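You operate a simulated robot arm through the tools that you are given. There is no shell and no other tool. Be economical: measure what you need, move in short steps, check, and stop when the job is done.

The job below is to be done with a simulated robot arm. You get a single attempt, and the scene is never put back.

JOB
Tidy the bench: tape roll on its peg, green key in its cup, red spanner in the grey drawer.
Fine: shut the drawer again.
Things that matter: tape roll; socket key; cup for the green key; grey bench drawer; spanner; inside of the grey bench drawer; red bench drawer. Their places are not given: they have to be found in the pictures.

It is judged by the outcome, as a careful person would: the job done as asked, and still so three seconds after it is handed in. It fails if anything else is knocked over, pushed out of place, dropped, spilled or broken.

ROBOT AND FRAMES
A 6-joint arm with a two-finger parallel gripper, fixed in place. Base frame: the origin is at the foot of the arm, x ahead of it, y to its left, z up. Readings come in mm, rad, newtons and seconds.
Its first joint turns from -2.897 to 2.897 rad. Payload 3.91 kg.
Tool frame: the origin (TCP) lies between the finger pads and is the grasp point; the fingertips stand 30 mm ahead of it; z points along the fingers, y is the line along which they close. Largest opening 110 mm; finger width 20, thickness 10; the body of the gripper, 48 by 112 mm, starts 55 mm behind the TCP.
Orientation is that of the tool frame in the base frame, as a unit quaternion [x, y, z, w]. With the fingers straight down and closing along the base's y, the tool's x points along the base's -x, its y along +y and its z along -z.

CONTROLS
- The arm moves only by the tool send_rows. Its argument "series" is a list of rows, each an object of numbers (a shift or turn left out is 0, a gripper value left out holds the last): "x", "y", "z": the shift along the tool's x, y, z in units of 300 mm (1.0 is 300 mm); "ax", "ay", "az": the turn, a rotation vector about the tool's x, y, z in units of 90 degrees (1.0 is 90 degrees); "gripper": the closure in counts, from 0 (fully open) to 255 (shut). In form: [{"x": .., "y": .., "z": .., "ax": .., "ay": .., "az": .., "gripper": ..}, ...]. A call has 1 to 10 rows; each row is the pose to reach, as a shift and turn from the pose commanded when the call began, along the tool's axes at that moment. A call with a number of a shift or a turn outside -1 to 1 is refused whole. Each row takes 0.2 s and may step no farther than 50 mm and 0.15 rad from the row before; otherwise, or with a gripper value out of range, the whole call is refused. A pose out of reach is approached as far as the arm can. The call stops where the force on the tool passes 40 N (or 10 N more than at its start, if that is more) or the arm is blocked; 0.2 s more then pass. Each finger travels about 45 mm/s and halts on what it meets, pressing with about 32 N; the grip force reading is that of the motor and also rises with nothing between the fingers. The clock runs only during rows and for 0.2 s after the last one: add rows that repeat a pose to give the fingers time. It gives the time, the measured TCP pose, the force on the tool (base axes), the opening and the grip force at its end, in the units of the frame above (readings bear some noise), and new pictures: "pictures" is both (left out), scene, wrist or none.
- Cameras (640 x 400 px; columns grow to the right, rows downward): "scene" is fixed at [220.6, 502, 1593.3]; the picture's right is [-0.78, -0.63, 0.00], its down [-0.50, 0.62, -0.60] and it looks along [0.38, -0.47, -0.80] (base axes); focal length 333 px, centre (320, 200). "wrist" rides on the gripper at [-36, 0, -57] in the tool frame; the picture's right is [0.00, -1.00, 0.00], its down [0.97, 0.00, -0.24] and it looks along [0.24, 0.00, 0.97] (tool axes); focal length 218 px, centre (320, 200).
- slide_trunk(by): slides the trunk up (or, below 0, down) by that many mm; the arm rides with it, the base frame stays. It gives what a move gives, with no picture.
- probe_pixels(camera, pixels): for up to 12 pixels [column, row] of the newest picture of that camera ("zoom" is the newest enlarged one), the place [x, y, z] in the base frame of the surface seen there, good to about 2 mm. The clock stands still meanwhile.
- inspect(camera, box): a new picture of the part [left, top, right, bottom] of that camera's present view, enlarged. The clock stands still meanwhile.
- job_done(): hands the job in; it is judged then, once.

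Go step by step. Measure first, check grasps and placings, and put right what went wrong. The budget is 80 turns and 120 pictures, counting those below and the enlarged ones. Unless the task says otherwise, let go and move clear before handing in, and close with one line.

The tools are called by a JSON object that holds its "api" and its "payload". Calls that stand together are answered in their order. send_rows: Moves the arm, as the interface text tells. Its arguments: {"type":"object","properties":{"series":{"type":"array","items":{"type":"object","properties":{"x":{"type":"number"},"y":{"type":"number"},"z":{"type":"number"},"ax":{"type":"number"},"ay":{"type":"number"},"az":{"type":"number"},"gripper":{"type":"number"}}}},"pictures":{"type":"string","enum":["both","scene","wrist","none"]}},"required":["series"]} The other tools are called the same way: slide_trunk (by) slides the trunk up or down; probe_pixels (camera, pixels) gives the place of the surface under pixels of a picture; inspect (camera, box) takes an enlarged picture of a part of a camera's view; job_done () hands the job in.

At the start:

```text
time: 0.0
position: [521.2, -111.5, 1148.1]
tcp_rot: [0.0, 1.0, -0.001, 0.0]
contact_force: [0.2, -1.0, -0.5]
grip_width: 109.9
gripper_force: 0.1
trunk travel left (down, up): [-575.0, 35.0]
```

scene: 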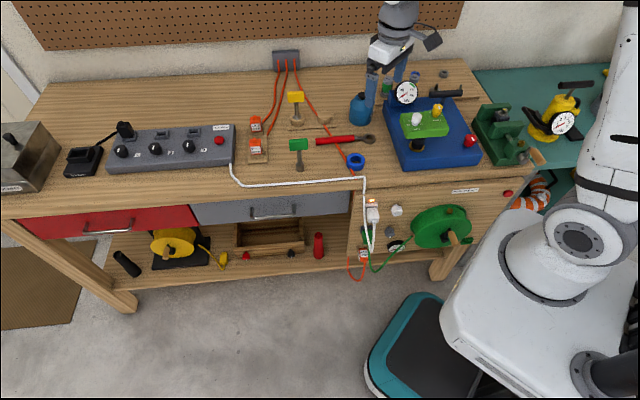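
wrist: 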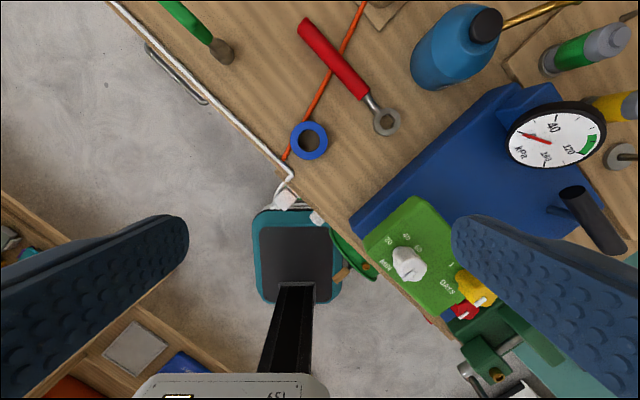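

The pictures show a tape roll (356,161), a red spanner (345,139), a green key (299,145), and the grey drawer (270,208). I'll enlarge the bench area to find the peg and cup.

{"api": "inspect", "payload": {"camera": "scene", "box": [230, 70, 390, 170]}}

{"api": "inspect", "payload": {"camera": "scene", "box": [340, 50, 500, 150]}}

{"api": "inspect", "payload": {"camera": "scene", "box": [180, 160, 388, 290]}}

```text
4.00 times, centred on (310, 120) of scene
```

zoom: 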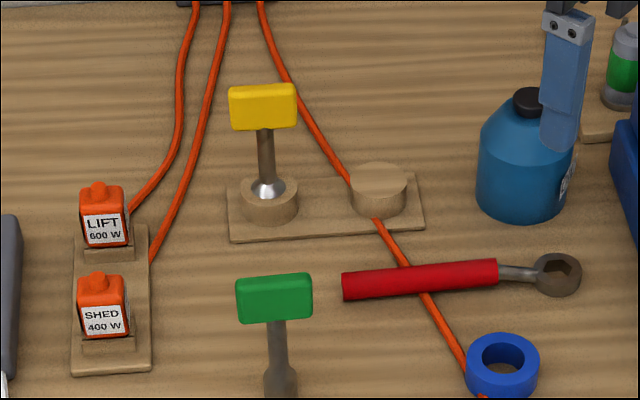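

```text
4.00 times, centred on (420, 100) of scene
```

zoom: 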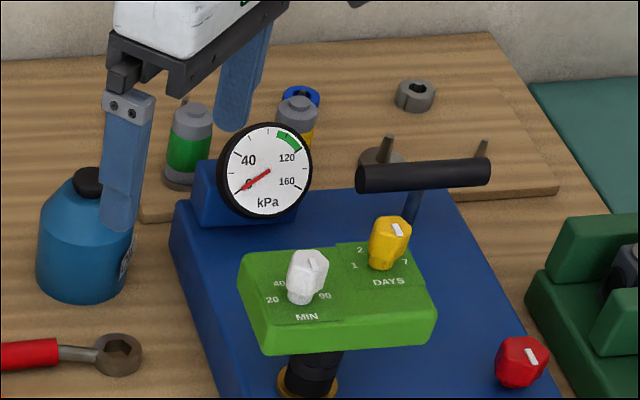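

```text
3.08 times, centred on (284, 225) of scene
```

zoom: 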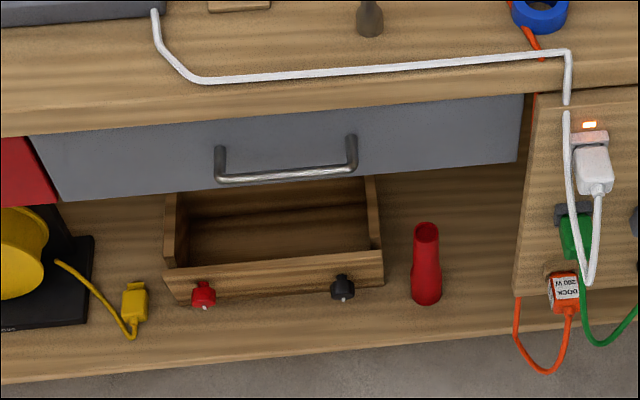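

The cup board is at zoom (325,205) and the peg board is probably behind the blue press. I'll measure the key points in the scene picture.

{"api": "probe_pixels", "payload": {"camera": "scene", "pixels": [[356, 157], [356, 168], [318, 141], [352, 137], [369, 139], [299, 143], [299, 168], [324, 115], [324, 121], [297, 120], [295, 97], [360, 110]]}}

{"api": "probe_pixels", "payload": {"camera": "scene", "pixels": [[252, 214], [298, 210], [270, 217], [200, 215], [345, 205], [270, 200], [437, 86], [460, 87], [443, 74], [415, 73], [437, 92], [425, 95]]}}

{"api": "inspect", "payload": {"camera": "scene", "box": [400, 60, 480, 110]}}

{"api": "inspect", "payload": {"camera": "scene", "box": [280, 85, 344, 125]}}

```text
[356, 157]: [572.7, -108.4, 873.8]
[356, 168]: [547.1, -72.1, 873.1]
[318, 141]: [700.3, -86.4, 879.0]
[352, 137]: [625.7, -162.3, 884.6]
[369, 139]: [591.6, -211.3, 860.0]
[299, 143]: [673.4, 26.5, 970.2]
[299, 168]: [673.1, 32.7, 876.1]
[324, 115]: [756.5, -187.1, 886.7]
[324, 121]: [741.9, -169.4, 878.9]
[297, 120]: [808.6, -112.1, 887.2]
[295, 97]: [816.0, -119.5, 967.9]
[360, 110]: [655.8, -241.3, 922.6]
```

```text
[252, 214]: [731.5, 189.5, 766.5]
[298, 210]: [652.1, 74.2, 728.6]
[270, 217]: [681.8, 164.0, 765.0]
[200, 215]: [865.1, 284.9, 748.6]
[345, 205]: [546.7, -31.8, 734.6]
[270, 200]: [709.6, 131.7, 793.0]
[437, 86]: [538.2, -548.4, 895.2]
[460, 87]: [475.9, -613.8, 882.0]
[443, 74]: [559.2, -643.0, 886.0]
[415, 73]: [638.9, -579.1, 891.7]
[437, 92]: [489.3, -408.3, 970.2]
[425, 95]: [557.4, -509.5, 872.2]
```

```text
8.00 times, centred on (440, 85) of scene
```

zoom: 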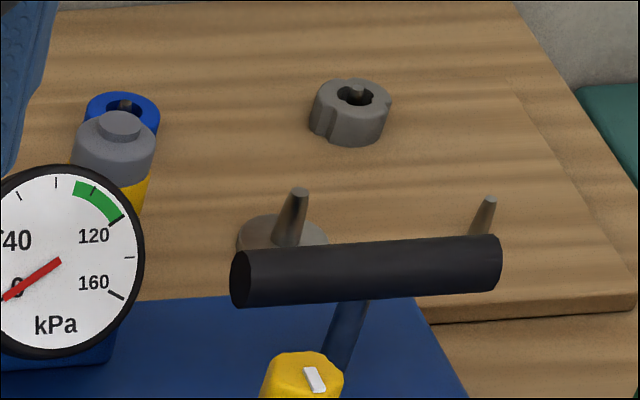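

```text
10.00 times, centred on (312, 105) of scene
```

zoom: 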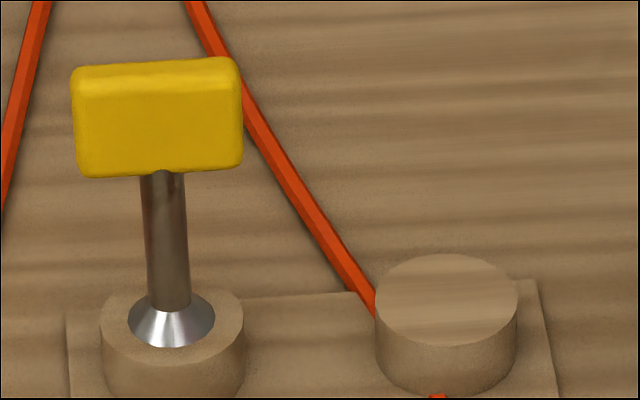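

The bench cup at (324,115) looks flat on top, and the peg board is partly hidden. I'll fly high above the peg board for a better look and probe the bench height at the same time.

{"api": "probe_pixels", "payload": {"camera": "scene", "pixels": [[300, 172], [340, 155], [310, 130], [306, 124], [290, 125], [315, 125], [256, 140], [280, 165], [330, 170], [350, 125], [270, 186], [272, 194]]}}

{"api": "send_rows", "payload": {"series": [{"y": -0.16}, {"y": -0.32}, {"y": -0.48}, {"y": -0.64}, {"y": -0.8}, {"y": -0.95}], "pictures": "both"}}

```text
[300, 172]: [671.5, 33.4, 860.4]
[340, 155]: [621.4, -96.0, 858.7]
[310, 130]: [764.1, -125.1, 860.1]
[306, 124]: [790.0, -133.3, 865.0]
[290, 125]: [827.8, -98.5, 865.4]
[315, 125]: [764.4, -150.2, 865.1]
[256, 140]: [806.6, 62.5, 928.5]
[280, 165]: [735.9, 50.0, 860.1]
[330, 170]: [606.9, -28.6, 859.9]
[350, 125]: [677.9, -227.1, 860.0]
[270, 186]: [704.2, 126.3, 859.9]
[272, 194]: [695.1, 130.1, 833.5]
```

```text
time: 1.4
position: [520.9, -399.1, 1147.9]
tcp_rot: [0.0, 1.0, 0.001, 0.001]
contact_force: [-0.7, -0.7, -0.4]
grip_width: 110.2
gripper_force: 0.1
trunk travel left (down, up): [-575.0, 35.0]
```

scene: 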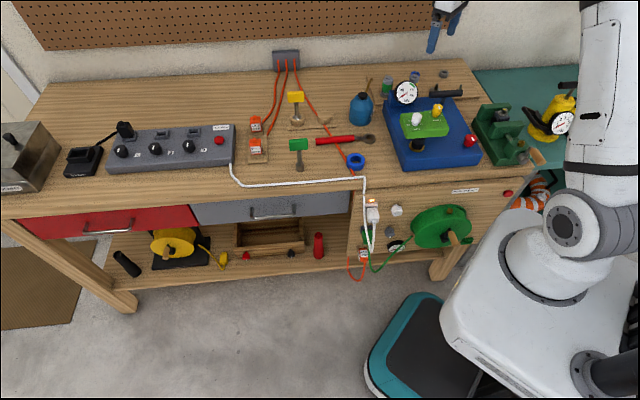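
wrist: 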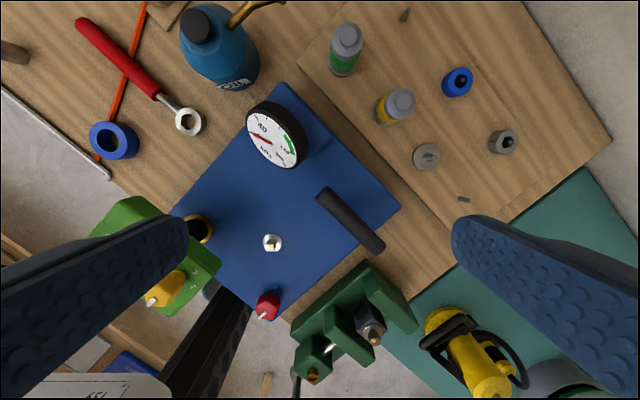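

The board behind the press now shows pegs at wrist (403,15), (427,157) and (463,198). I'll enlarge it.

{"api": "inspect", "payload": {"camera": "wrist", "box": [320, 0, 560, 220]}}

{"api": "inspect", "payload": {"camera": "scene", "box": [350, 60, 480, 115]}}

{"api": "probe_pixels", "payload": {"camera": "wrist", "pixels": [[404, 12], [402, 20], [427, 155], [440, 160], [458, 198], [467, 199], [459, 82], [450, 85], [503, 141], [346, 35], [480, 60], [112, 141]]}}

```text
1.82 times, centred on (440, 110) of wrist
```

zoom: 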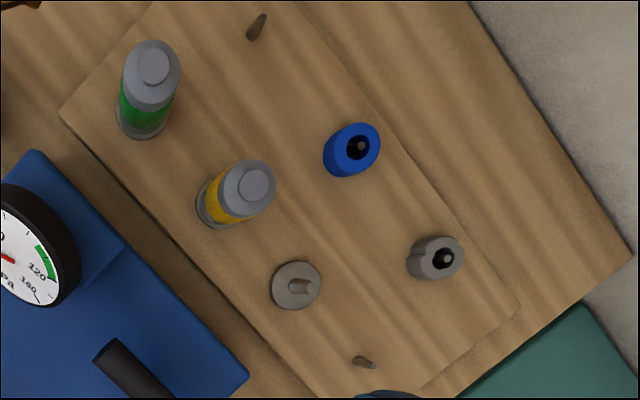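

```text
4.92 times, centred on (415, 88) of scene
```

zoom: 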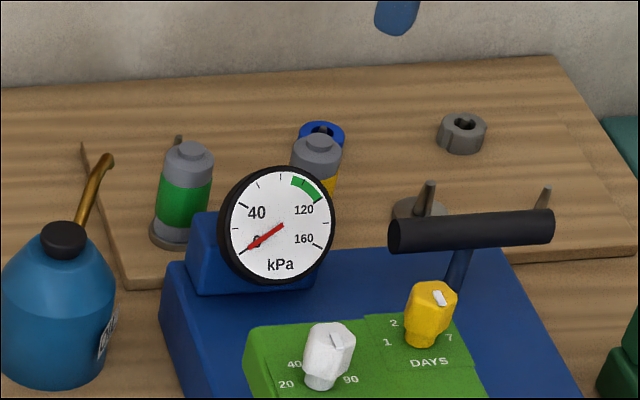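

```text
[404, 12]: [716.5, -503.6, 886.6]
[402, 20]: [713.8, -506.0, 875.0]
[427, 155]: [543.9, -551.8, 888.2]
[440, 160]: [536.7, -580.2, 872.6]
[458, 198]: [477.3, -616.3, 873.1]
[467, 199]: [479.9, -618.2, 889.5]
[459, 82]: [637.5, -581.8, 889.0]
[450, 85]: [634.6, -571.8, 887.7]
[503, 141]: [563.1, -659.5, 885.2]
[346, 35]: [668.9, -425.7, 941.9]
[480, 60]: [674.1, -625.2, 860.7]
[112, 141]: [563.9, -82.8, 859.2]
```

Empty pegs stand at about (716,-505), (540,-558, with a flange) and (478,-617). I need a closer view to tell which is the tape's.

{"api": "send_rows", "payload": {"series": [{"x": -0.06, "y": -0.14}, {"x": -0.12, "y": -0.28}, {"x": -0.18, "y": -0.4, "z": 0.04}, {"x": -0.2, "y": -0.45, "z": 0.16}], "pictures": "wrist"}}

```text
time: 2.4
position: [581.9, -533.7, 1100.7]
tcp_rot: [0.0, 1.0, 0.001, 0.0]
contact_force: [0.1, 0.5, 0.4]
grip_width: 110.0
gripper_force: 0.1
trunk travel left (down, up): [-575.0, 35.0]
```

wrist: 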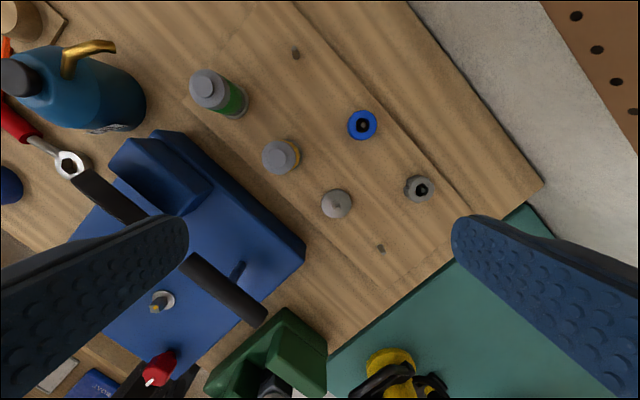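

{"api": "inspect", "payload": {"camera": "wrist", "box": [180, 30, 460, 270]}}

{"api": "inspect", "payload": {"camera": "scene", "box": [335, 145, 375, 175]}}

{"api": "inspect", "payload": {"camera": "scene", "box": [335, 180, 475, 280]}}

{"api": "inspect", "payload": {"camera": "scene", "box": [280, 85, 344, 130]}}

{"api": "probe_pixels", "payload": {"camera": "wrist", "pixels": [[295, 51], [297, 58], [362, 125], [362, 112], [376, 125], [349, 125], [362, 139], [420, 187], [335, 200], [352, 208], [380, 249], [380, 244]]}}

```text
1.67 times, centred on (320, 150) of wrist
```

zoom: 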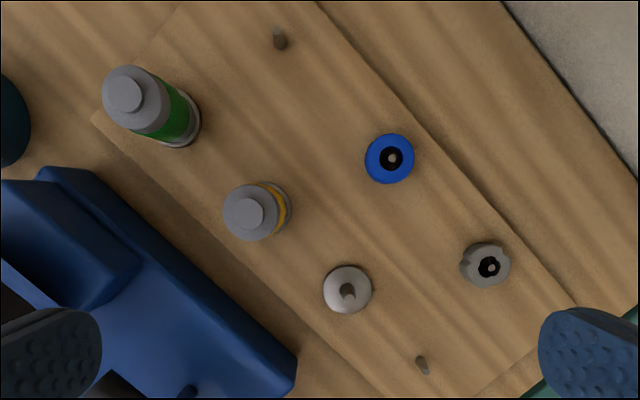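

```text
13.33 times, centred on (355, 160) of scene
```

zoom: 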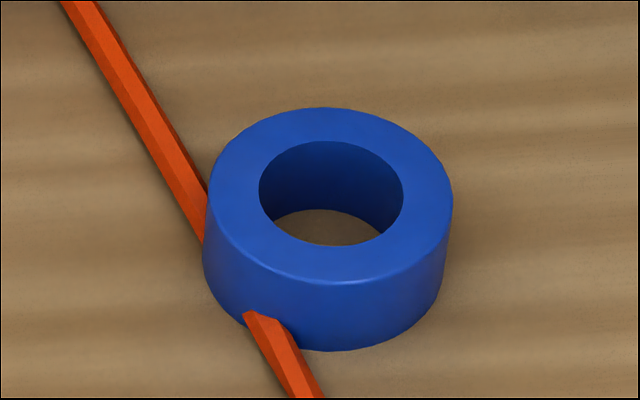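

```text
4.00 times, centred on (405, 230) of scene
```

zoom: 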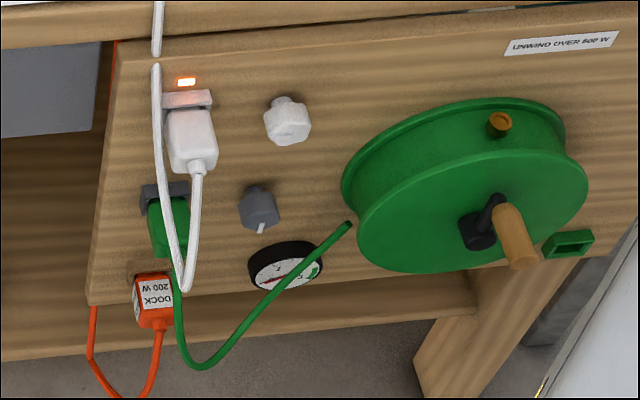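

```text
8.89 times, centred on (312, 108) of scene
```

zoom: 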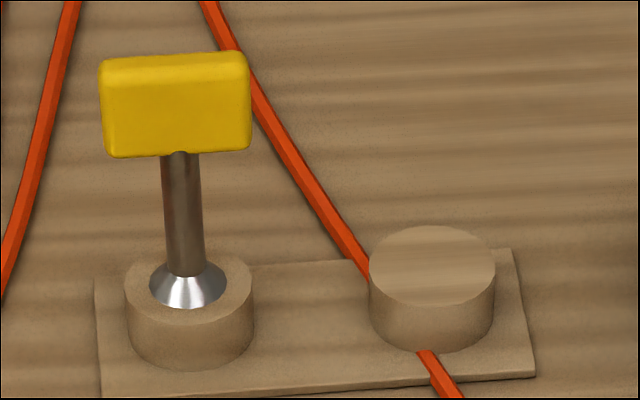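

```text
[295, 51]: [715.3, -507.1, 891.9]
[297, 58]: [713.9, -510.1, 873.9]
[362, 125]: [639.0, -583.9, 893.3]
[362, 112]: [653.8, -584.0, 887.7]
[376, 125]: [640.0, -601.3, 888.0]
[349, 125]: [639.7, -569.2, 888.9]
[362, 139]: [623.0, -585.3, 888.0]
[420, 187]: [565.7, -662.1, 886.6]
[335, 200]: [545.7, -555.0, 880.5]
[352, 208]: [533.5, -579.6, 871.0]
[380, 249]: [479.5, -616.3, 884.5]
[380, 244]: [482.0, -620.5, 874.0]
```

The tape's peg isn't clear yet, and the cup at (324,115) looks closed. I'll bring the wrist camera over the cup board.

{"api": "send_rows", "payload": {"series": [{"x": -0.04, "y": 0.15}, {"x": -0.08, "y": 0.3}, {"x": -0.12, "y": 0.45}, {"x": -0.16, "y": 0.6}, {"x": -0.2, "y": 0.75}, {"x": -0.24, "y": 0.9}, {"x": -0.26, "y": 1.0}], "pictures": "both"}}

{"api": "inspect", "payload": {"camera": "wrist", "box": [160, 0, 480, 200]}}

{"api": "inspect", "payload": {"camera": "scene", "box": [460, 60, 620, 220]}}

{"api": "inspect", "payload": {"camera": "scene", "box": [0, 60, 240, 210]}}

```text
time: 4.0
position: [657.0, -229.1, 1100.4]
tcp_rot: [0.0, 1.0, 0.0, 0.0]
contact_force: [-1.1, -0.1, 1.2]
grip_width: 110.2
gripper_force: 0.1
trunk travel left (down, up): [-575.0, 35.0]
```

scene: 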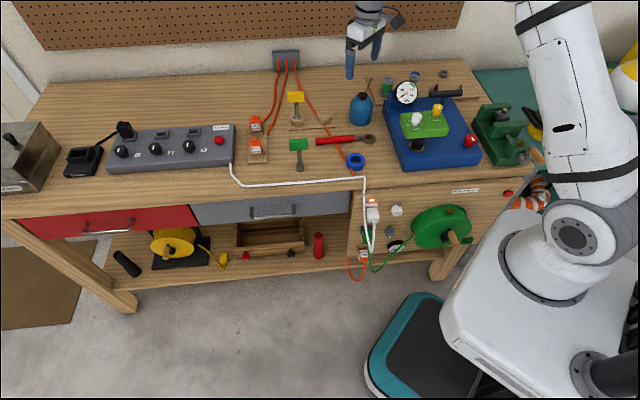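
wrist: 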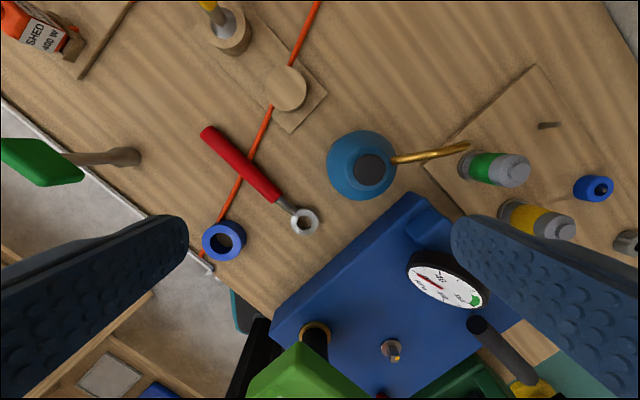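

```text
2.00 times, centred on (320, 100) of wrist
```

zoom: 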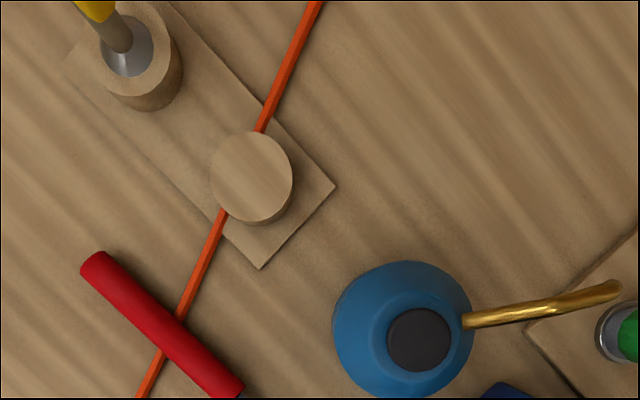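

```text
2.50 times, centred on (540, 140) of scene
```

zoom: 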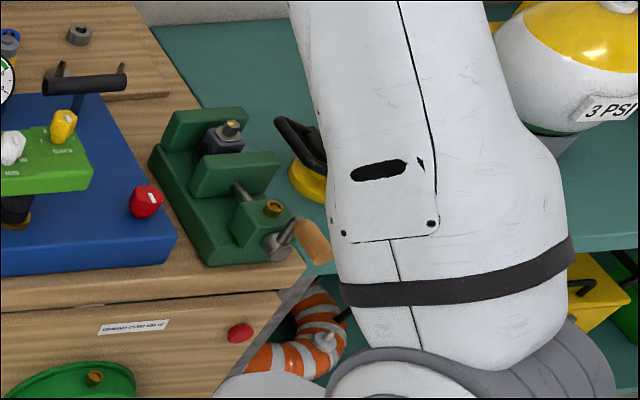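

```text
2.67 times, centred on (120, 135) of scene
```

zoom: 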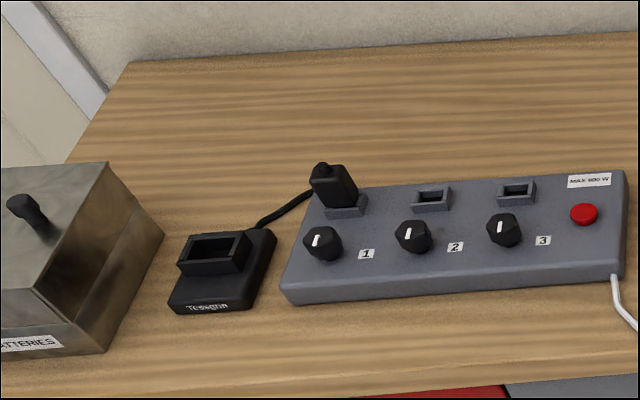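

The second cup's top at zoom (252,177) is one full disc with no visible hole, so it may be a lid. I'll compare its height with the yellow cup's rim.

{"api": "inspect", "payload": {"camera": "wrist", "box": [190, 0, 350, 140]}}

{"api": "probe_pixels", "payload": {"camera": "wrist", "pixels": [[287, 87], [277, 78], [287, 70], [302, 87], [287, 104], [270, 87], [243, 38], [236, 43], [222, 22], [216, 46], [312, 92], [290, 112]]}}

```text
2.86 times, centred on (270, 70) of wrist
```

zoom: 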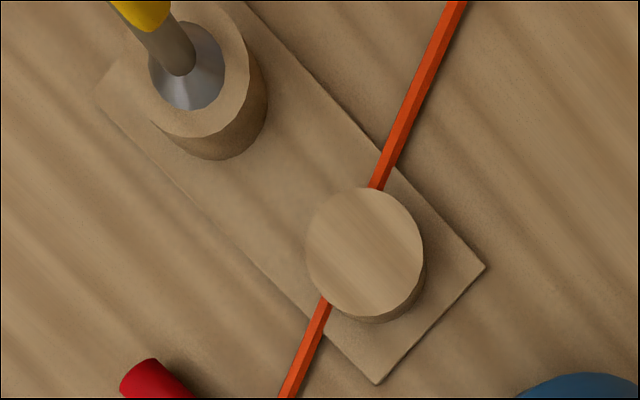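

```text
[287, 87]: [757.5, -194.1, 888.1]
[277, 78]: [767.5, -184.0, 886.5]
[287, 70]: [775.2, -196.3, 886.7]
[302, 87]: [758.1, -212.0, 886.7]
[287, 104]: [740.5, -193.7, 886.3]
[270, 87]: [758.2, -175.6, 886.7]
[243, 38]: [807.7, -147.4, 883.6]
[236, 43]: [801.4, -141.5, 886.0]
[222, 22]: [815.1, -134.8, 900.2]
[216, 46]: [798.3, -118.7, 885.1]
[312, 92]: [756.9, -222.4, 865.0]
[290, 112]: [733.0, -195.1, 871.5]
```

Both tops sit at about z 886. I'll zoom hard on the cup side for a seam, and on the green key's foot and the red shelf cup.

{"api": "inspect", "payload": {"camera": "scene", "box": [312, 106, 338, 128]}}

{"api": "inspect", "payload": {"camera": "scene", "box": [282, 130, 318, 175]}}

{"api": "inspect", "payload": {"camera": "scene", "box": [100, 220, 340, 290]}}

```text
16.00 times, centred on (325, 117) of scene
```

zoom: 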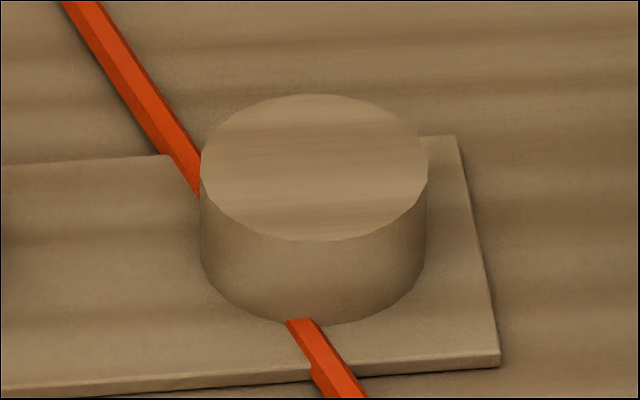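

```text
8.89 times, centred on (300, 152) of scene
```

zoom: 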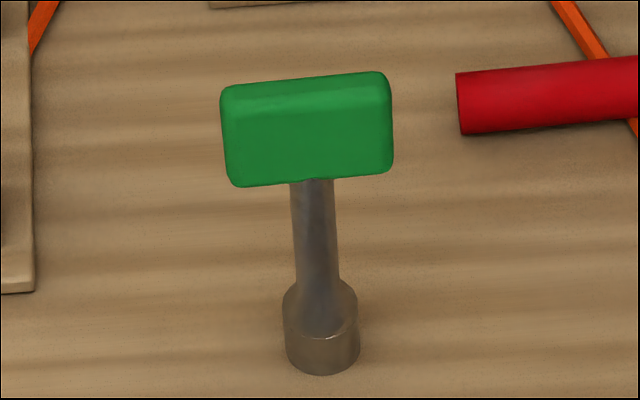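

```text
2.67 times, centred on (220, 255) of scene
```

zoom: 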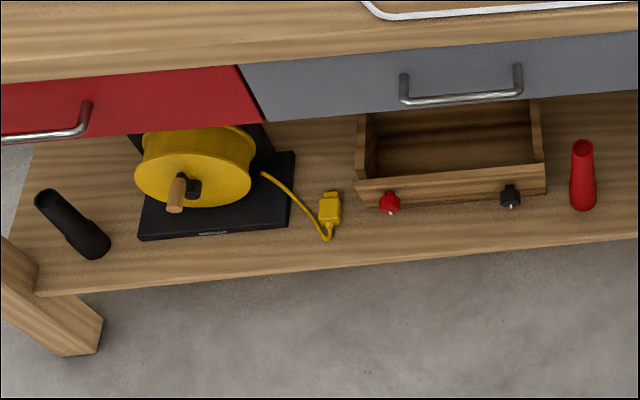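

No seam is visible on the cup. I'll compare the head heights of the two keys and the rim heights, to learn how deep the yellow key sits.

{"api": "inspect", "payload": {"camera": "scene", "box": [284, 86, 316, 126]}}

{"api": "probe_pixels", "payload": {"camera": "zoom", "pixels": [[310, 60], [260, 350], [380, 350], [320, 380], [270, 330], [370, 330], [320, 345], [320, 320], [300, 70], [340, 70], [305, 335], [335, 335]]}}

{"api": "probe_pixels", "payload": {"camera": "scene", "pixels": [[296, 139], [303, 138], [299, 139], [291, 93], [300, 92], [295, 93], [299, 163], [301, 168], [302, 166], [297, 166]]}}

```text
10.00 times, centred on (300, 106) of scene
```

zoom: 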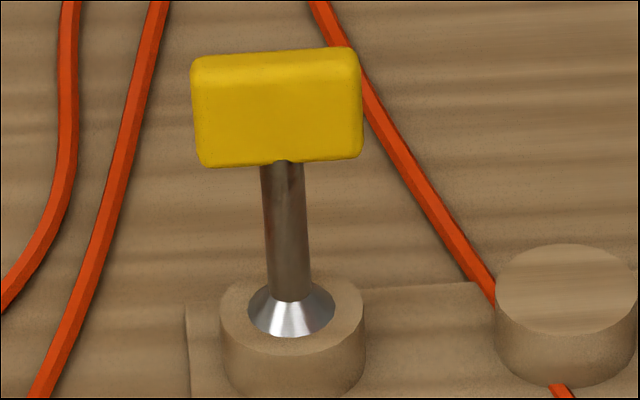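

```text
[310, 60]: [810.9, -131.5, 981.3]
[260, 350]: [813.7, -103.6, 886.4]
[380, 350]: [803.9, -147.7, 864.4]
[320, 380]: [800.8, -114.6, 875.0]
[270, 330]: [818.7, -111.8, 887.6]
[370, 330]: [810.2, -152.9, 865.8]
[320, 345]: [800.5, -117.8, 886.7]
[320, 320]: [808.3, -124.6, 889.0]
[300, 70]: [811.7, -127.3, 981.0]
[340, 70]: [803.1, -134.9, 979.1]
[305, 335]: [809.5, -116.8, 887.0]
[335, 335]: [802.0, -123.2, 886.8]
```

```text
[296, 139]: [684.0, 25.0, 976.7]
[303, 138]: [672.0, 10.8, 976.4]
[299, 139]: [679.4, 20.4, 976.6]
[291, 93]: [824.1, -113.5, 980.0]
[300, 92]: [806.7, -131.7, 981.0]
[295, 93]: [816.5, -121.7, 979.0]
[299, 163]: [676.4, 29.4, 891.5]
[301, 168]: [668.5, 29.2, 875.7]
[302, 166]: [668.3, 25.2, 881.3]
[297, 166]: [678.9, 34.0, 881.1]
```

The yellow key stands on the board inside a ring cup, while this other cup is capped. The earlier wrist pictures showed another wooden box at lower left, near the base on the +y side, so I'll look there before deciding.

{"api": "send_rows", "payload": {"series": [{"x": 0.1, "y": 0.12}, {"x": 0.2, "y": 0.24}, {"x": 0.3, "y": 0.36}, {"x": 0.4, "y": 0.48}, {"x": 0.5, "y": 0.6}, {"x": 0.58, "y": 0.73}, {"x": 0.64, "y": 0.86}, {"x": 0.7, "y": 0.99}], "pictures": "both"}}

```text
time: 5.8
position: [447.9, 67.1, 1097.9]
tcp_rot: [0.001, 1.0, 0.0, 0.0]
contact_force: [0.1, 0.2, -0.3]
grip_width: 109.6
gripper_force: 0.2
trunk travel left (down, up): [-575.0, 35.0]
```

scene: 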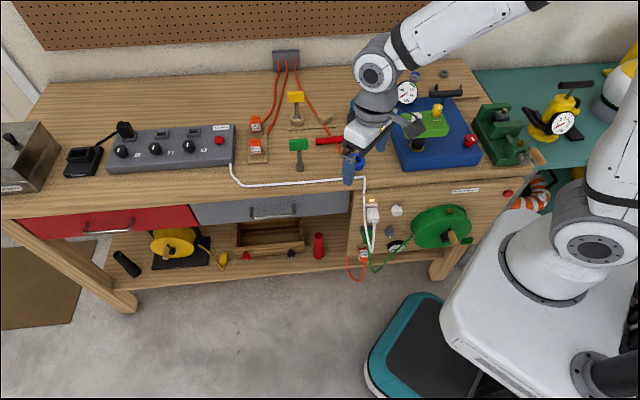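
wrist: 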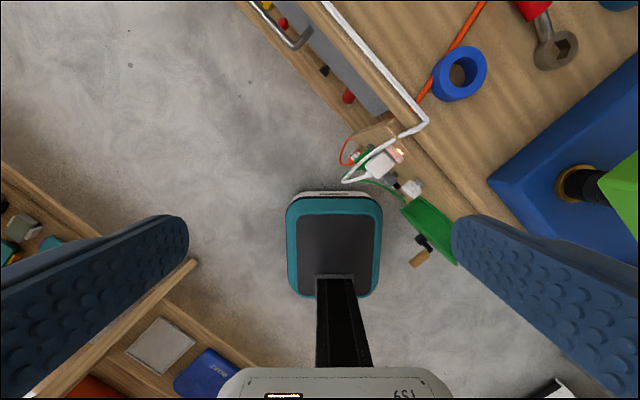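

Another wooden surface shows at lower left, wrist (150,330) and (20,230). I'll move toward +y and turn the wrist to see it.

{"api": "send_rows", "payload": {"series": [{"x": 0.03, "y": 0.16}, {"x": 0.08, "y": 0.32}, {"x": 0.14, "y": 0.46}, {"x": 0.2, "y": 0.6}, {"x": 0.26, "y": 0.74}, {"x": 0.32, "y": 0.88}, {"x": 0.36, "y": 0.99}], "pictures": "wrist"}}

```text
refused: row 2 steps farther than a row can; nothing moved
```

{"api": "send_rows", "payload": {"series": [{"x": 0.03, "y": 0.14}, {"x": 0.08, "y": 0.28}, {"x": 0.13, "y": 0.42}, {"x": 0.18, "y": 0.56}, {"x": 0.23, "y": 0.7}, {"x": 0.28, "y": 0.84}, {"x": 0.33, "y": 0.98}], "pictures": "wrist"}}

```text
time: 7.4
position: [350.6, 361.3, 1100.2]
tcp_rot: [0.001, 1.0, 0.0, 0.0]
contact_force: [-0.3, -0.3, 0.1]
grip_width: 110.0
gripper_force: 0.0
trunk travel left (down, up): [-575.0, 35.0]
```

wrist: 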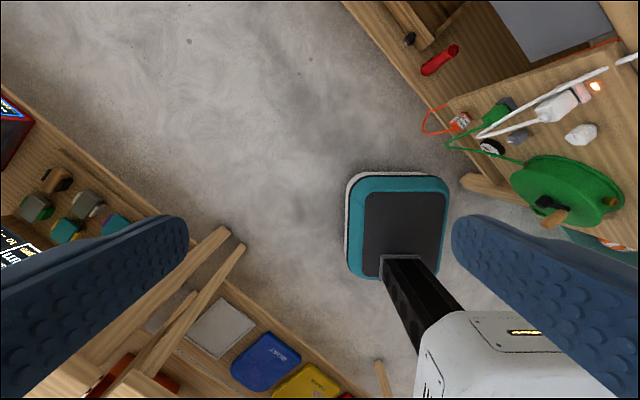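

There is a second table at larger +y, at left and bottom. I'll turn the tool so the camera faces it.

{"api": "send_rows", "payload": {"series": [{"az": 0.09}, {"az": 0.18}, {"az": 0.27}, {"az": 0.36}, {"az": 0.45}, {"az": 0.54}, {"az": 0.63}, {"az": 0.72}, {"az": 0.81}, {"az": 0.9}], "pictures": "wrist"}}

{"api": "send_rows", "payload": {"series": [{"ay": -0.09}, {"ay": -0.18}, {"ay": -0.27}, {"ay": -0.36}, {"ay": -0.42}], "pictures": "wrist"}}

```text
time: 9.6
position: [350.2, 360.3, 1099.4]
tcp_rot: [0.65, 0.76, 0.0, 0.0]
contact_force: [0.1, 0.2, -0.6]
grip_width: 110.2
gripper_force: 0.0
trunk travel left (down, up): [-575.0, 35.0]
```

wrist: 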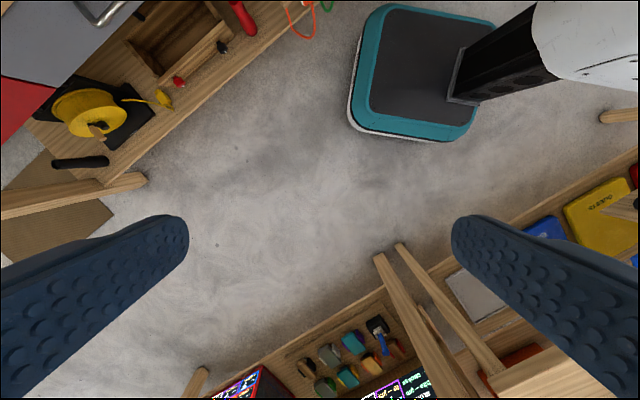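

```text
time: 10.8
position: [349.5, 360.7, 1100.1]
tcp_rot: [0.616, 0.718, -0.212, 0.247]
contact_force: [0.3, 0.7, 0.5]
grip_width: 110.0
gripper_force: 0.2
trunk travel left (down, up): [-575.0, 35.0]
```

wrist: 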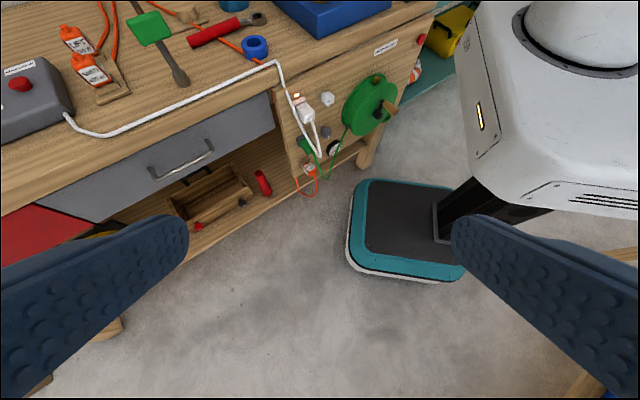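

That tilt faced the drawer bench: the grey drawer is shut, its handle at (180,160). I'll tilt the other way for one look at the second table.

{"api": "send_rows", "payload": {"series": [{"ay": 0.09}, {"ay": 0.18}, {"ay": 0.27}, {"ay": 0.36}, {"ay": 0.45}, {"ay": 0.54}, {"ay": 0.63}, {"ay": 0.72}, {"ay": 0.8}], "pictures": "wrist"}}

```text
time: 12.8
position: [349.8, 358.7, 1100.6]
tcp_rot: [0.621, 0.727, 0.191, -0.223]
contact_force: [-0.6, 0.5, -0.4]
grip_width: 109.9
gripper_force: 0.1
trunk travel left (down, up): [-575.0, 35.0]
```

wrist: 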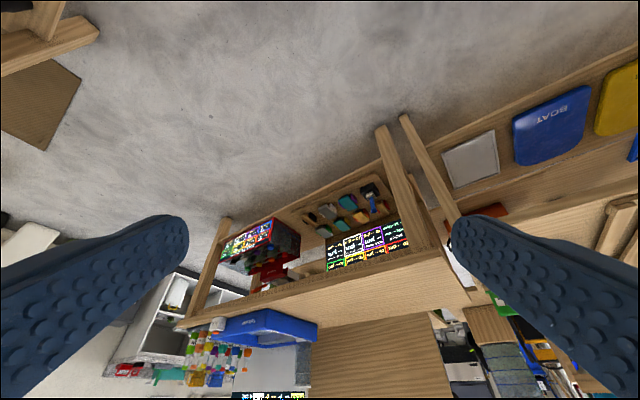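

The other furniture is out of reach, so the targets must be on the bench. I'll level the tool and turn it back.

{"api": "send_rows", "payload": {"series": [{"ay": -0.09}, {"ay": -0.18}, {"ay": -0.27}, {"ay": -0.38}], "pictures": "none"}}

{"api": "send_rows", "payload": {"series": [{"az": -0.09}, {"az": -0.18}, {"az": -0.27}, {"az": -0.36}, {"az": -0.45}, {"az": -0.54}, {"az": -0.63}, {"az": -0.72}, {"az": -0.81}, {"az": -0.9}], "pictures": "none"}}

{"api": "send_rows", "payload": {"series": [{"x": -0.07, "y": -0.14}, {"x": -0.14, "y": -0.28}, {"x": -0.21, "y": -0.42}, {"x": -0.28, "y": -0.56}, {"x": -0.35, "y": -0.7}, {"x": -0.42, "y": -0.84}, {"x": -0.49, "y": -0.98}], "pictures": "none"}}

{"api": "send_rows", "payload": {"series": [{"x": -0.08, "y": -0.14}, {"x": -0.16, "y": -0.28}, {"x": -0.24, "y": -0.42}, {"x": -0.32, "y": -0.56}], "pictures": "wrist"}}

```text
refused: row 4 steps farther than a row can; nothing moved
```

```text
time: 15.0
position: [348.9, 360.7, 1101.0]
tcp_rot: [-0.001, 0.956, 0.29, -0.047]
contact_force: [-0.5, 0.0, 0.6]
grip_width: 110.0
gripper_force: 0.1
trunk travel left (down, up): [-575.0, 35.0]
```

```text
time: 16.6
position: [489.2, 118.9, 924.2]
tcp_rot: [-0.001, 0.956, 0.29, -0.046]
contact_force: [0.5, 0.2, -0.5]
grip_width: 109.9
gripper_force: 0.0
trunk travel left (down, up): [-575.0, 35.0]
```

```text
time: 17.3
position: [532.8, 47.2, 874.2]
tcp_rot: [0.001, 0.954, 0.294, -0.053]
contact_force: [-15.3, 11.1, 23.2]
grip_width: 99.1
gripper_force: 0.1
trunk travel left (down, up): [-575.0, 35.0]
stopped in row 3: the force on the tool passed its limit (the readings are from after the stop); the commanded pose is now the measured one
```

wrist: 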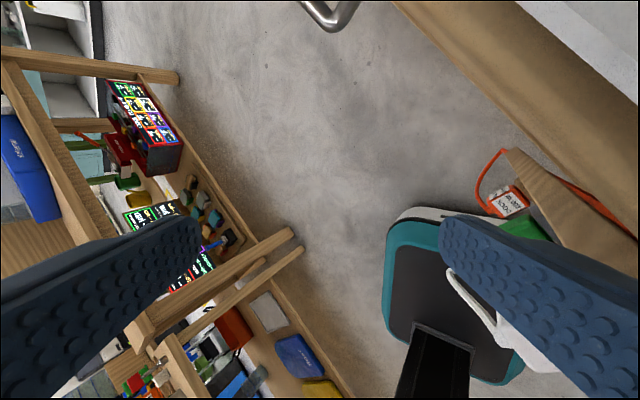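

The refused row left the tool tilted, and the move I'd chained after it touched the bench edge near the white cord. I'll retreat along the same path and check for damage.

{"api": "send_rows", "payload": {"series": [{"x": 0.03, "y": 0.06}, {"x": 0.1, "y": 0.18}, {"x": 0.18, "y": 0.32}], "pictures": "scene"}}

{"api": "inspect", "payload": {"camera": "scene", "box": [220, 80, 420, 260]}}

```text
time: 18.1
position: [485.5, 123.3, 932.9]
tcp_rot: [0.002, 0.954, 0.294, -0.052]
contact_force: [0.5, 0.2, 0.1]
grip_width: 110.1
gripper_force: 0.0
trunk travel left (down, up): [-575.0, 35.0]
```

scene: 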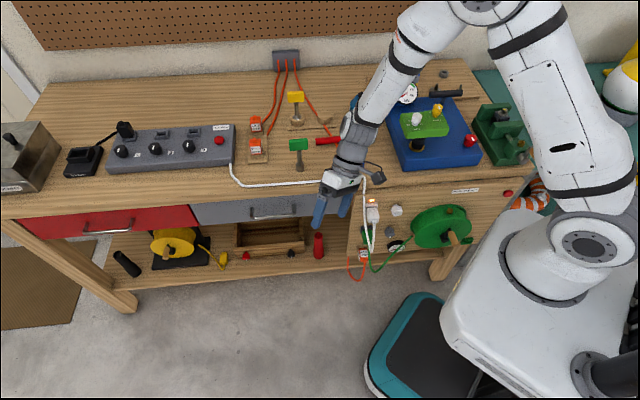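

```text
2.22 times, centred on (320, 170) of scene
```

zoom: 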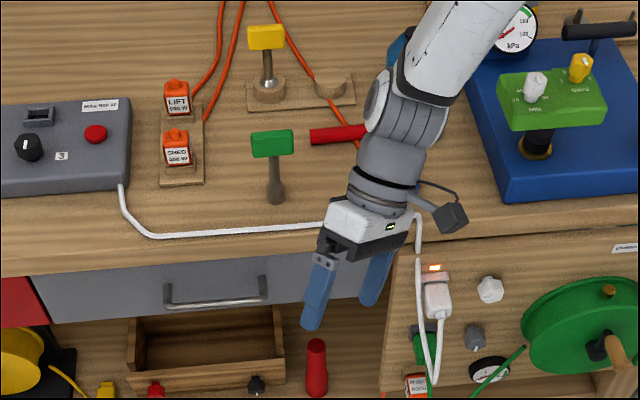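

The bench looks unchanged: cord, drawer and objects are all in place. I'll level the tool here, clear of the bench.

{"api": "send_rows", "payload": {"series": [{"ax": 0.077, "ay": -0.0136}, {"ax": 0.153, "ay": -0.027}, {"ax": 0.229, "ay": -0.041}, {"ax": 0.306, "ay": -0.054}, {"ax": 0.382, "ay": -0.068}], "pictures": "none"}}

```text
time: 19.3
position: [484.2, 122.8, 930.0]
tcp_rot: [0.002, 1.0, -0.002, -0.001]
contact_force: [0.6, 0.4, -0.4]
grip_width: 109.9
gripper_force: 0.0
trunk travel left (down, up): [-575.0, 35.0]
```

Level now. I'll rise, move over the bench, and tilt to look forward at the cup at a low angle.

{"api": "send_rows", "payload": {"series": [{"z": -0.16}, {"z": -0.32}, {"z": -0.4, "y": -0.12}, {"x": -0.05, "z": -0.4, "y": -0.26}, {"x": -0.1, "z": -0.4, "y": -0.4}, {"x": -0.15, "z": -0.4, "y": -0.54}, {"x": -0.2, "z": -0.4, "y": -0.68}, {"x": -0.25, "z": -0.36, "y": -0.8}], "pictures": "none"}}

{"api": "send_rows", "payload": {"series": [{"ay": -0.09}, {"ay": -0.18}, {"ay": -0.27}, {"ay": -0.36}, {"ay": -0.45}], "pictures": "wrist"}}

{"api": "inspect", "payload": {"camera": "wrist", "box": [200, 80, 440, 230]}}

```text
time: 21.1
position: [561.3, -117.3, 1034.6]
tcp_rot: [0.002, 1.0, -0.001, -0.001]
contact_force: [0.3, -0.8, 0.5]
grip_width: 110.0
gripper_force: 0.0
trunk travel left (down, up): [-575.0, 35.0]
```

```text
time: 22.3
position: [556.8, -109.5, 1034.1]
tcp_rot: [-0.027, 0.95, 0.009, 0.311]
contact_force: [0.8, -1.4, 1.5]
grip_width: 110.1
gripper_force: 0.1
out of reach, approached as far as the arm can: row 5
trunk travel left (down, up): [-575.0, 35.0]
```

wrist: 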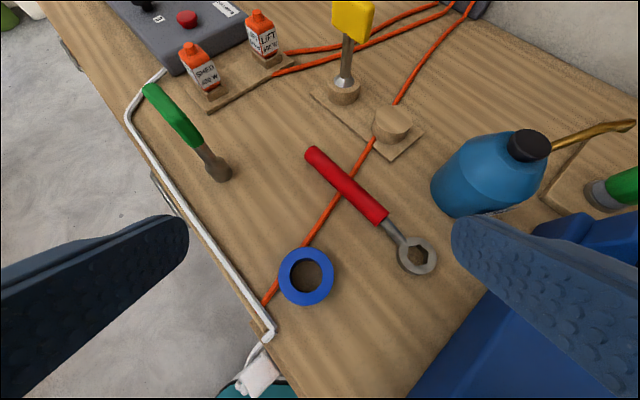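

```text
2.67 times, centred on (320, 155) of wrist
```

zoom: 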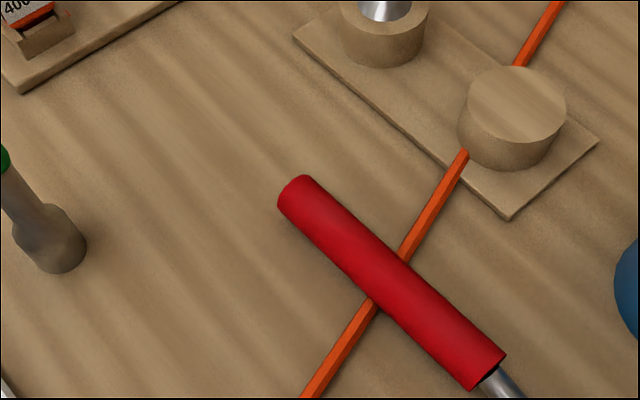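

{"api": "inspect", "payload": {"camera": "wrist", "box": [320, 75, 430, 160]}}

{"api": "probe_pixels", "payload": {"camera": "wrist", "pixels": [[392, 120], [375, 122], [392, 133], [410, 122], [392, 108], [340, 100], [356, 97], [345, 95], [333, 92], [350, 103], [392, 142], [343, 104]]}}

```text
4.71 times, centred on (375, 118) of wrist
```

zoom: 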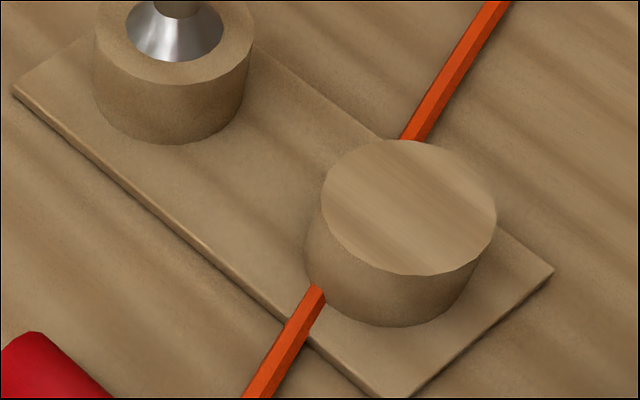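

```text
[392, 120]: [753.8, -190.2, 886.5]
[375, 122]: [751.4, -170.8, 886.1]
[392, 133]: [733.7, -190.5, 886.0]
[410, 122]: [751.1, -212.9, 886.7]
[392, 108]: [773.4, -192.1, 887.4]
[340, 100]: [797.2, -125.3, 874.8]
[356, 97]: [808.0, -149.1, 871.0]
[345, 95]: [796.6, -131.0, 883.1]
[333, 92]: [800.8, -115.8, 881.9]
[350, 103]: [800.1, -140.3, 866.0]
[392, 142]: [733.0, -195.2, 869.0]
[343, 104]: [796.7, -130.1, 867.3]
```

The cup's top is closed at z≈886.5 and centred near (754,-192). I'll level the tool, then test gently whether that top lifts off.

{"api": "send_rows", "payload": {"series": [{"ax": 0.003, "ay": 0.09, "az": 0.009}, {"ax": 0.006, "ay": 0.18, "az": 0.018}, {"ax": 0.009, "ay": 0.27, "az": 0.026}, {"ax": 0.012, "ay": 0.36, "az": 0.032}, {"ax": 0.012, "ay": 0.403, "az": 0.035}], "pictures": "none"}}

```text
time: 23.5
position: [558.6, -112.6, 1036.9]
tcp_rot: [0.024, 1.0, 0.009, 0.004]
contact_force: [0.1, 0.3, 0.4]
grip_width: 110.1
gripper_force: 0.0
trunk travel left (down, up): [-575.0, 35.0]
```

{"api": "send_rows", "payload": {"series": [{"x": -0.13, "y": -0.047, "ax": 0.0115, "ay": 0.005, "az": -0.03}, {"x": -0.26, "y": -0.093, "ax": 0.0115, "ay": 0.005, "az": -0.03}, {"x": -0.4, "y": -0.14, "ax": 0.0115, "ay": 0.005, "az": -0.03}, {"x": -0.53, "y": -0.186, "ax": 0.0115, "ay": 0.005, "az": -0.03}, {"x": -0.664, "y": -0.233, "ax": 0.0115, "ay": 0.005, "az": -0.03}], "pictures": "wrist"}}

```text
time: 24.7
position: [754.7, -190.4, 1035.4]
tcp_rot: [0.0, 1.0, 0.001, 0.001]
contact_force: [0.3, 0.2, -0.7]
grip_width: 110.0
gripper_force: 0.0
trunk travel left (down, up): [-575.0, 35.0]
```

wrist: 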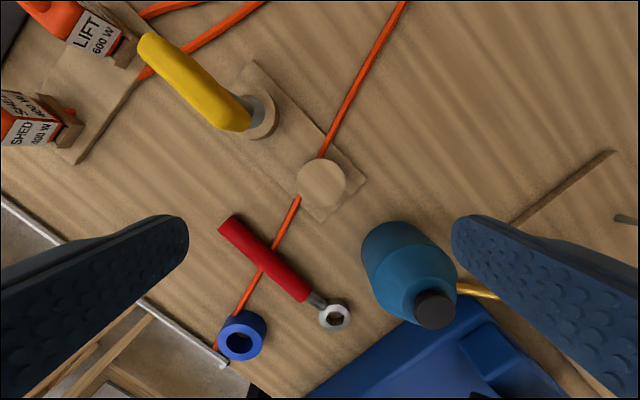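

The arm is centred over the cup, which shows at (320,180). I'll check the yellow head's near corner for clearance before going down.

{"api": "probe_pixels", "payload": {"camera": "wrist", "pixels": [[240, 105], [247, 120], [230, 125], [150, 45], [170, 80], [321, 180], [300, 180], [342, 180], [321, 200], [321, 160], [430, 308], [375, 240]]}}

{"api": "inspect", "payload": {"camera": "wrist", "box": [280, 140, 370, 225]}}

```text
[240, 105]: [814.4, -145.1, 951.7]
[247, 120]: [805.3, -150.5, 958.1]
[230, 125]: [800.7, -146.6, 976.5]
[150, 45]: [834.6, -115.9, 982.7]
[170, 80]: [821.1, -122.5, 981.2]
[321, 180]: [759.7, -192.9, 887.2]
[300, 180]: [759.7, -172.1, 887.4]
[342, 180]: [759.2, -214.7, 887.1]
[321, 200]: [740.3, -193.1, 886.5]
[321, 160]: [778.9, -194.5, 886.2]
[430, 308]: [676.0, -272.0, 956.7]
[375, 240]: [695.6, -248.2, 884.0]
```

```text
4.71 times, centred on (325, 182) of wrist
```

zoom: 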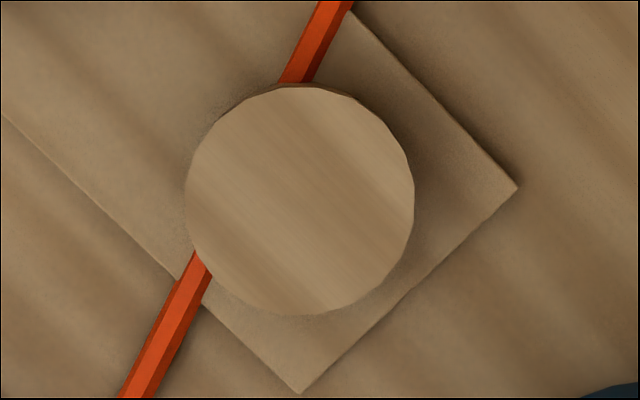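

The cup centre is (757.5,-193) and the yellow head stays at least 45 mm away. I'll lower so only the last few mm of the fingertips overlap the top, then close.

{"api": "send_rows", "payload": {"series": [{"x": -0.01, "y": -0.009, "z": 0.13, "gripper": 90}, {"x": -0.01, "y": -0.009, "z": 0.27}, {"x": -0.01, "y": -0.009, "z": 0.38}, {"x": -0.01, "y": -0.009, "z": 0.413}], "pictures": "wrist"}}

```text
time: 25.7
position: [759.1, -193.0, 914.2]
tcp_rot: [0.0, 1.0, 0.001, 0.002]
contact_force: [-0.3, 0.0, 0.9]
grip_width: 71.4
gripper_force: 0.0
trunk travel left (down, up): [-575.0, 35.0]
```

wrist: 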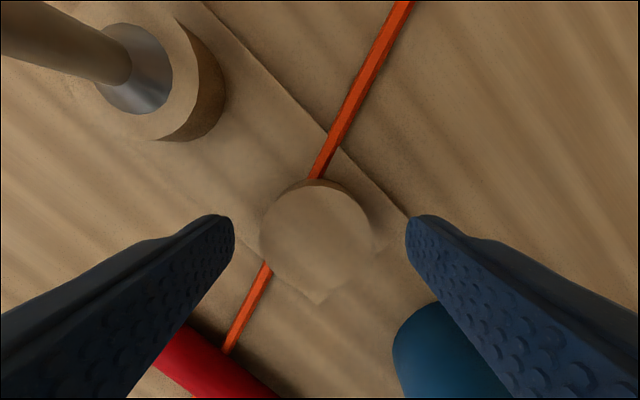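

{"api": "send_rows", "payload": {"series": [{"gripper": 180}, {"gripper": 180}, {"gripper": 180}, {"gripper": 180}], "pictures": "none"}}

{"api": "send_rows", "payload": {"series": [{"z": -0.02}, {"z": -0.04}, {"z": -0.06}], "pictures": "wrist"}}

```text
time: 26.7
position: [758.8, -190.9, 913.4]
tcp_rot: [-0.001, 1.0, 0.001, 0.002]
contact_force: [-1.4, 11.8, -0.9]
grip_width: 45.1
gripper_force: 45.1
trunk travel left (down, up): [-575.0, 35.0]
```

```text
time: 27.3
position: [758.8, -191.1, 914.0]
tcp_rot: [0.0, 1.0, 0.003, -0.003]
contact_force: [14.1, -0.9, -18.5]
grip_width: 45.3
gripper_force: 44.9
trunk travel left (down, up): [-575.0, 35.0]
stopped in row 2: the force on the tool passed its limit (the readings are from after the stop); the commanded pose is now the measured one
```

wrist: 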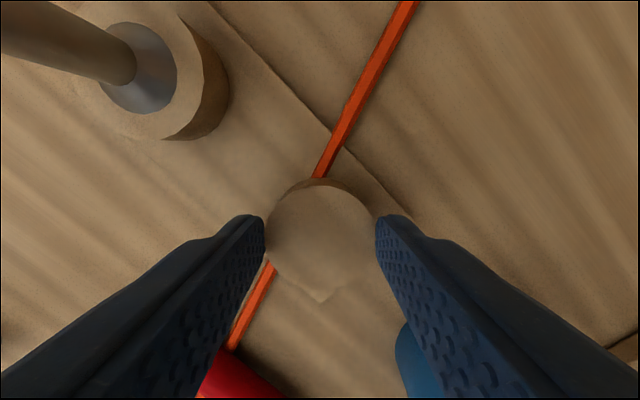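

The cup body is fixed and did not lift. I'll open, rise a little, and zoom in close on its rim.

{"api": "send_rows", "payload": {"series": [{"gripper": 60}, {"gripper": 60}, {"gripper": 60}, {"z": -0.08, "x": 0.1, "gripper": 60}], "pictures": "wrist"}}

{"api": "inspect", "payload": {"camera": "wrist", "box": [240, 90, 420, 260]}}

{"api": "inspect", "payload": {"camera": "wrist", "box": [80, 0, 260, 120]}}

```text
time: 28.3
position: [726.3, -194.0, 943.8]
tcp_rot: [-0.001, 1.0, 0.002, -0.002]
contact_force: [0.9, -0.8, 0.4]
grip_width: 84.0
gripper_force: 0.1
trunk travel left (down, up): [-575.0, 35.0]
```

wrist: 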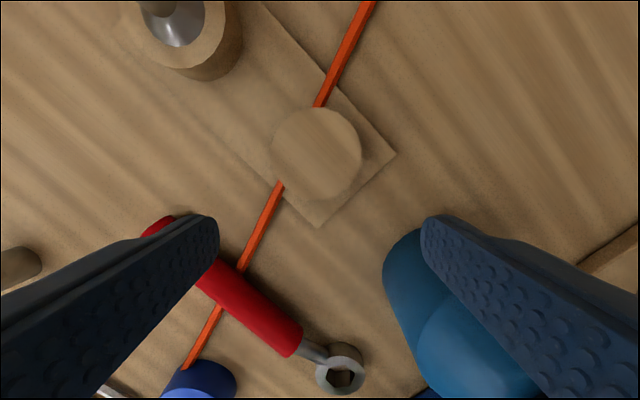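

```text
2.35 times, centred on (330, 175) of wrist
```

zoom: 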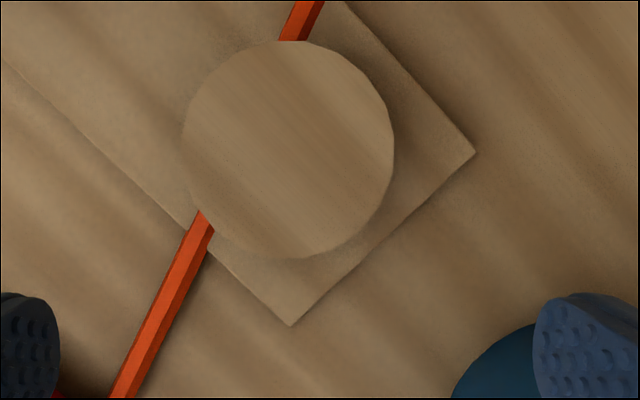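

```text
3.33 times, centred on (170, 60) of wrist
```

zoom: 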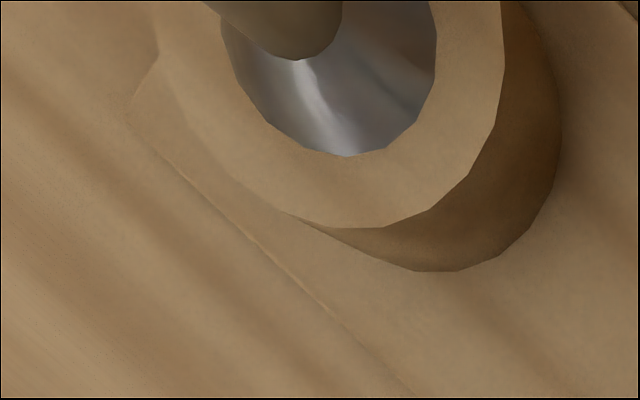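

The disc shows no seam. I'll touch its centre lightly with closed fingertips to learn whether the surface at 886 is solid.

{"api": "send_rows", "payload": {"series": [{"gripper": 255}, {"x": -0.05, "gripper": 255}, {"x": -0.103, "z": 0.03}, {"x": -0.103, "z": 0.06}, {"x": -0.103, "z": 0.06}, {"x": -0.103, "z": 0.07}, {"x": -0.103, "z": 0.08}, {"x": -0.103, "z": 0.085}, {"x": -0.103, "z": 0.09}, {"x": -0.103, "z": 0.094}], "pictures": "none"}}

```text
time: 30.5
position: [756.7, -191.9, 912.2]
tcp_rot: [0.001, 1.0, 0.002, -0.003]
contact_force: [0.2, -0.2, 0.1]
grip_width: 0.1
gripper_force: 31.8
trunk travel left (down, up): [-575.0, 35.0]
```

The tips are at about 882, below the visible top, with no contact. I'll keep lowering gently.

{"api": "send_rows", "payload": {"series": [{"z": 0.01}, {"z": 0.02}, {"z": 0.03}], "pictures": "wrist"}}

```text
time: 31.3
position: [755.8, -192.0, 904.3]
tcp_rot: [0.0, 1.0, 0.003, -0.002]
contact_force: [-0.2, -0.3, -0.1]
grip_width: 0.1
gripper_force: 31.4
trunk travel left (down, up): [-575.0, 35.0]
```

wrist: 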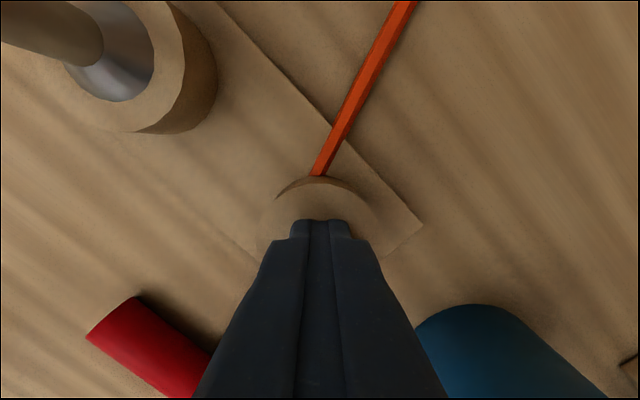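

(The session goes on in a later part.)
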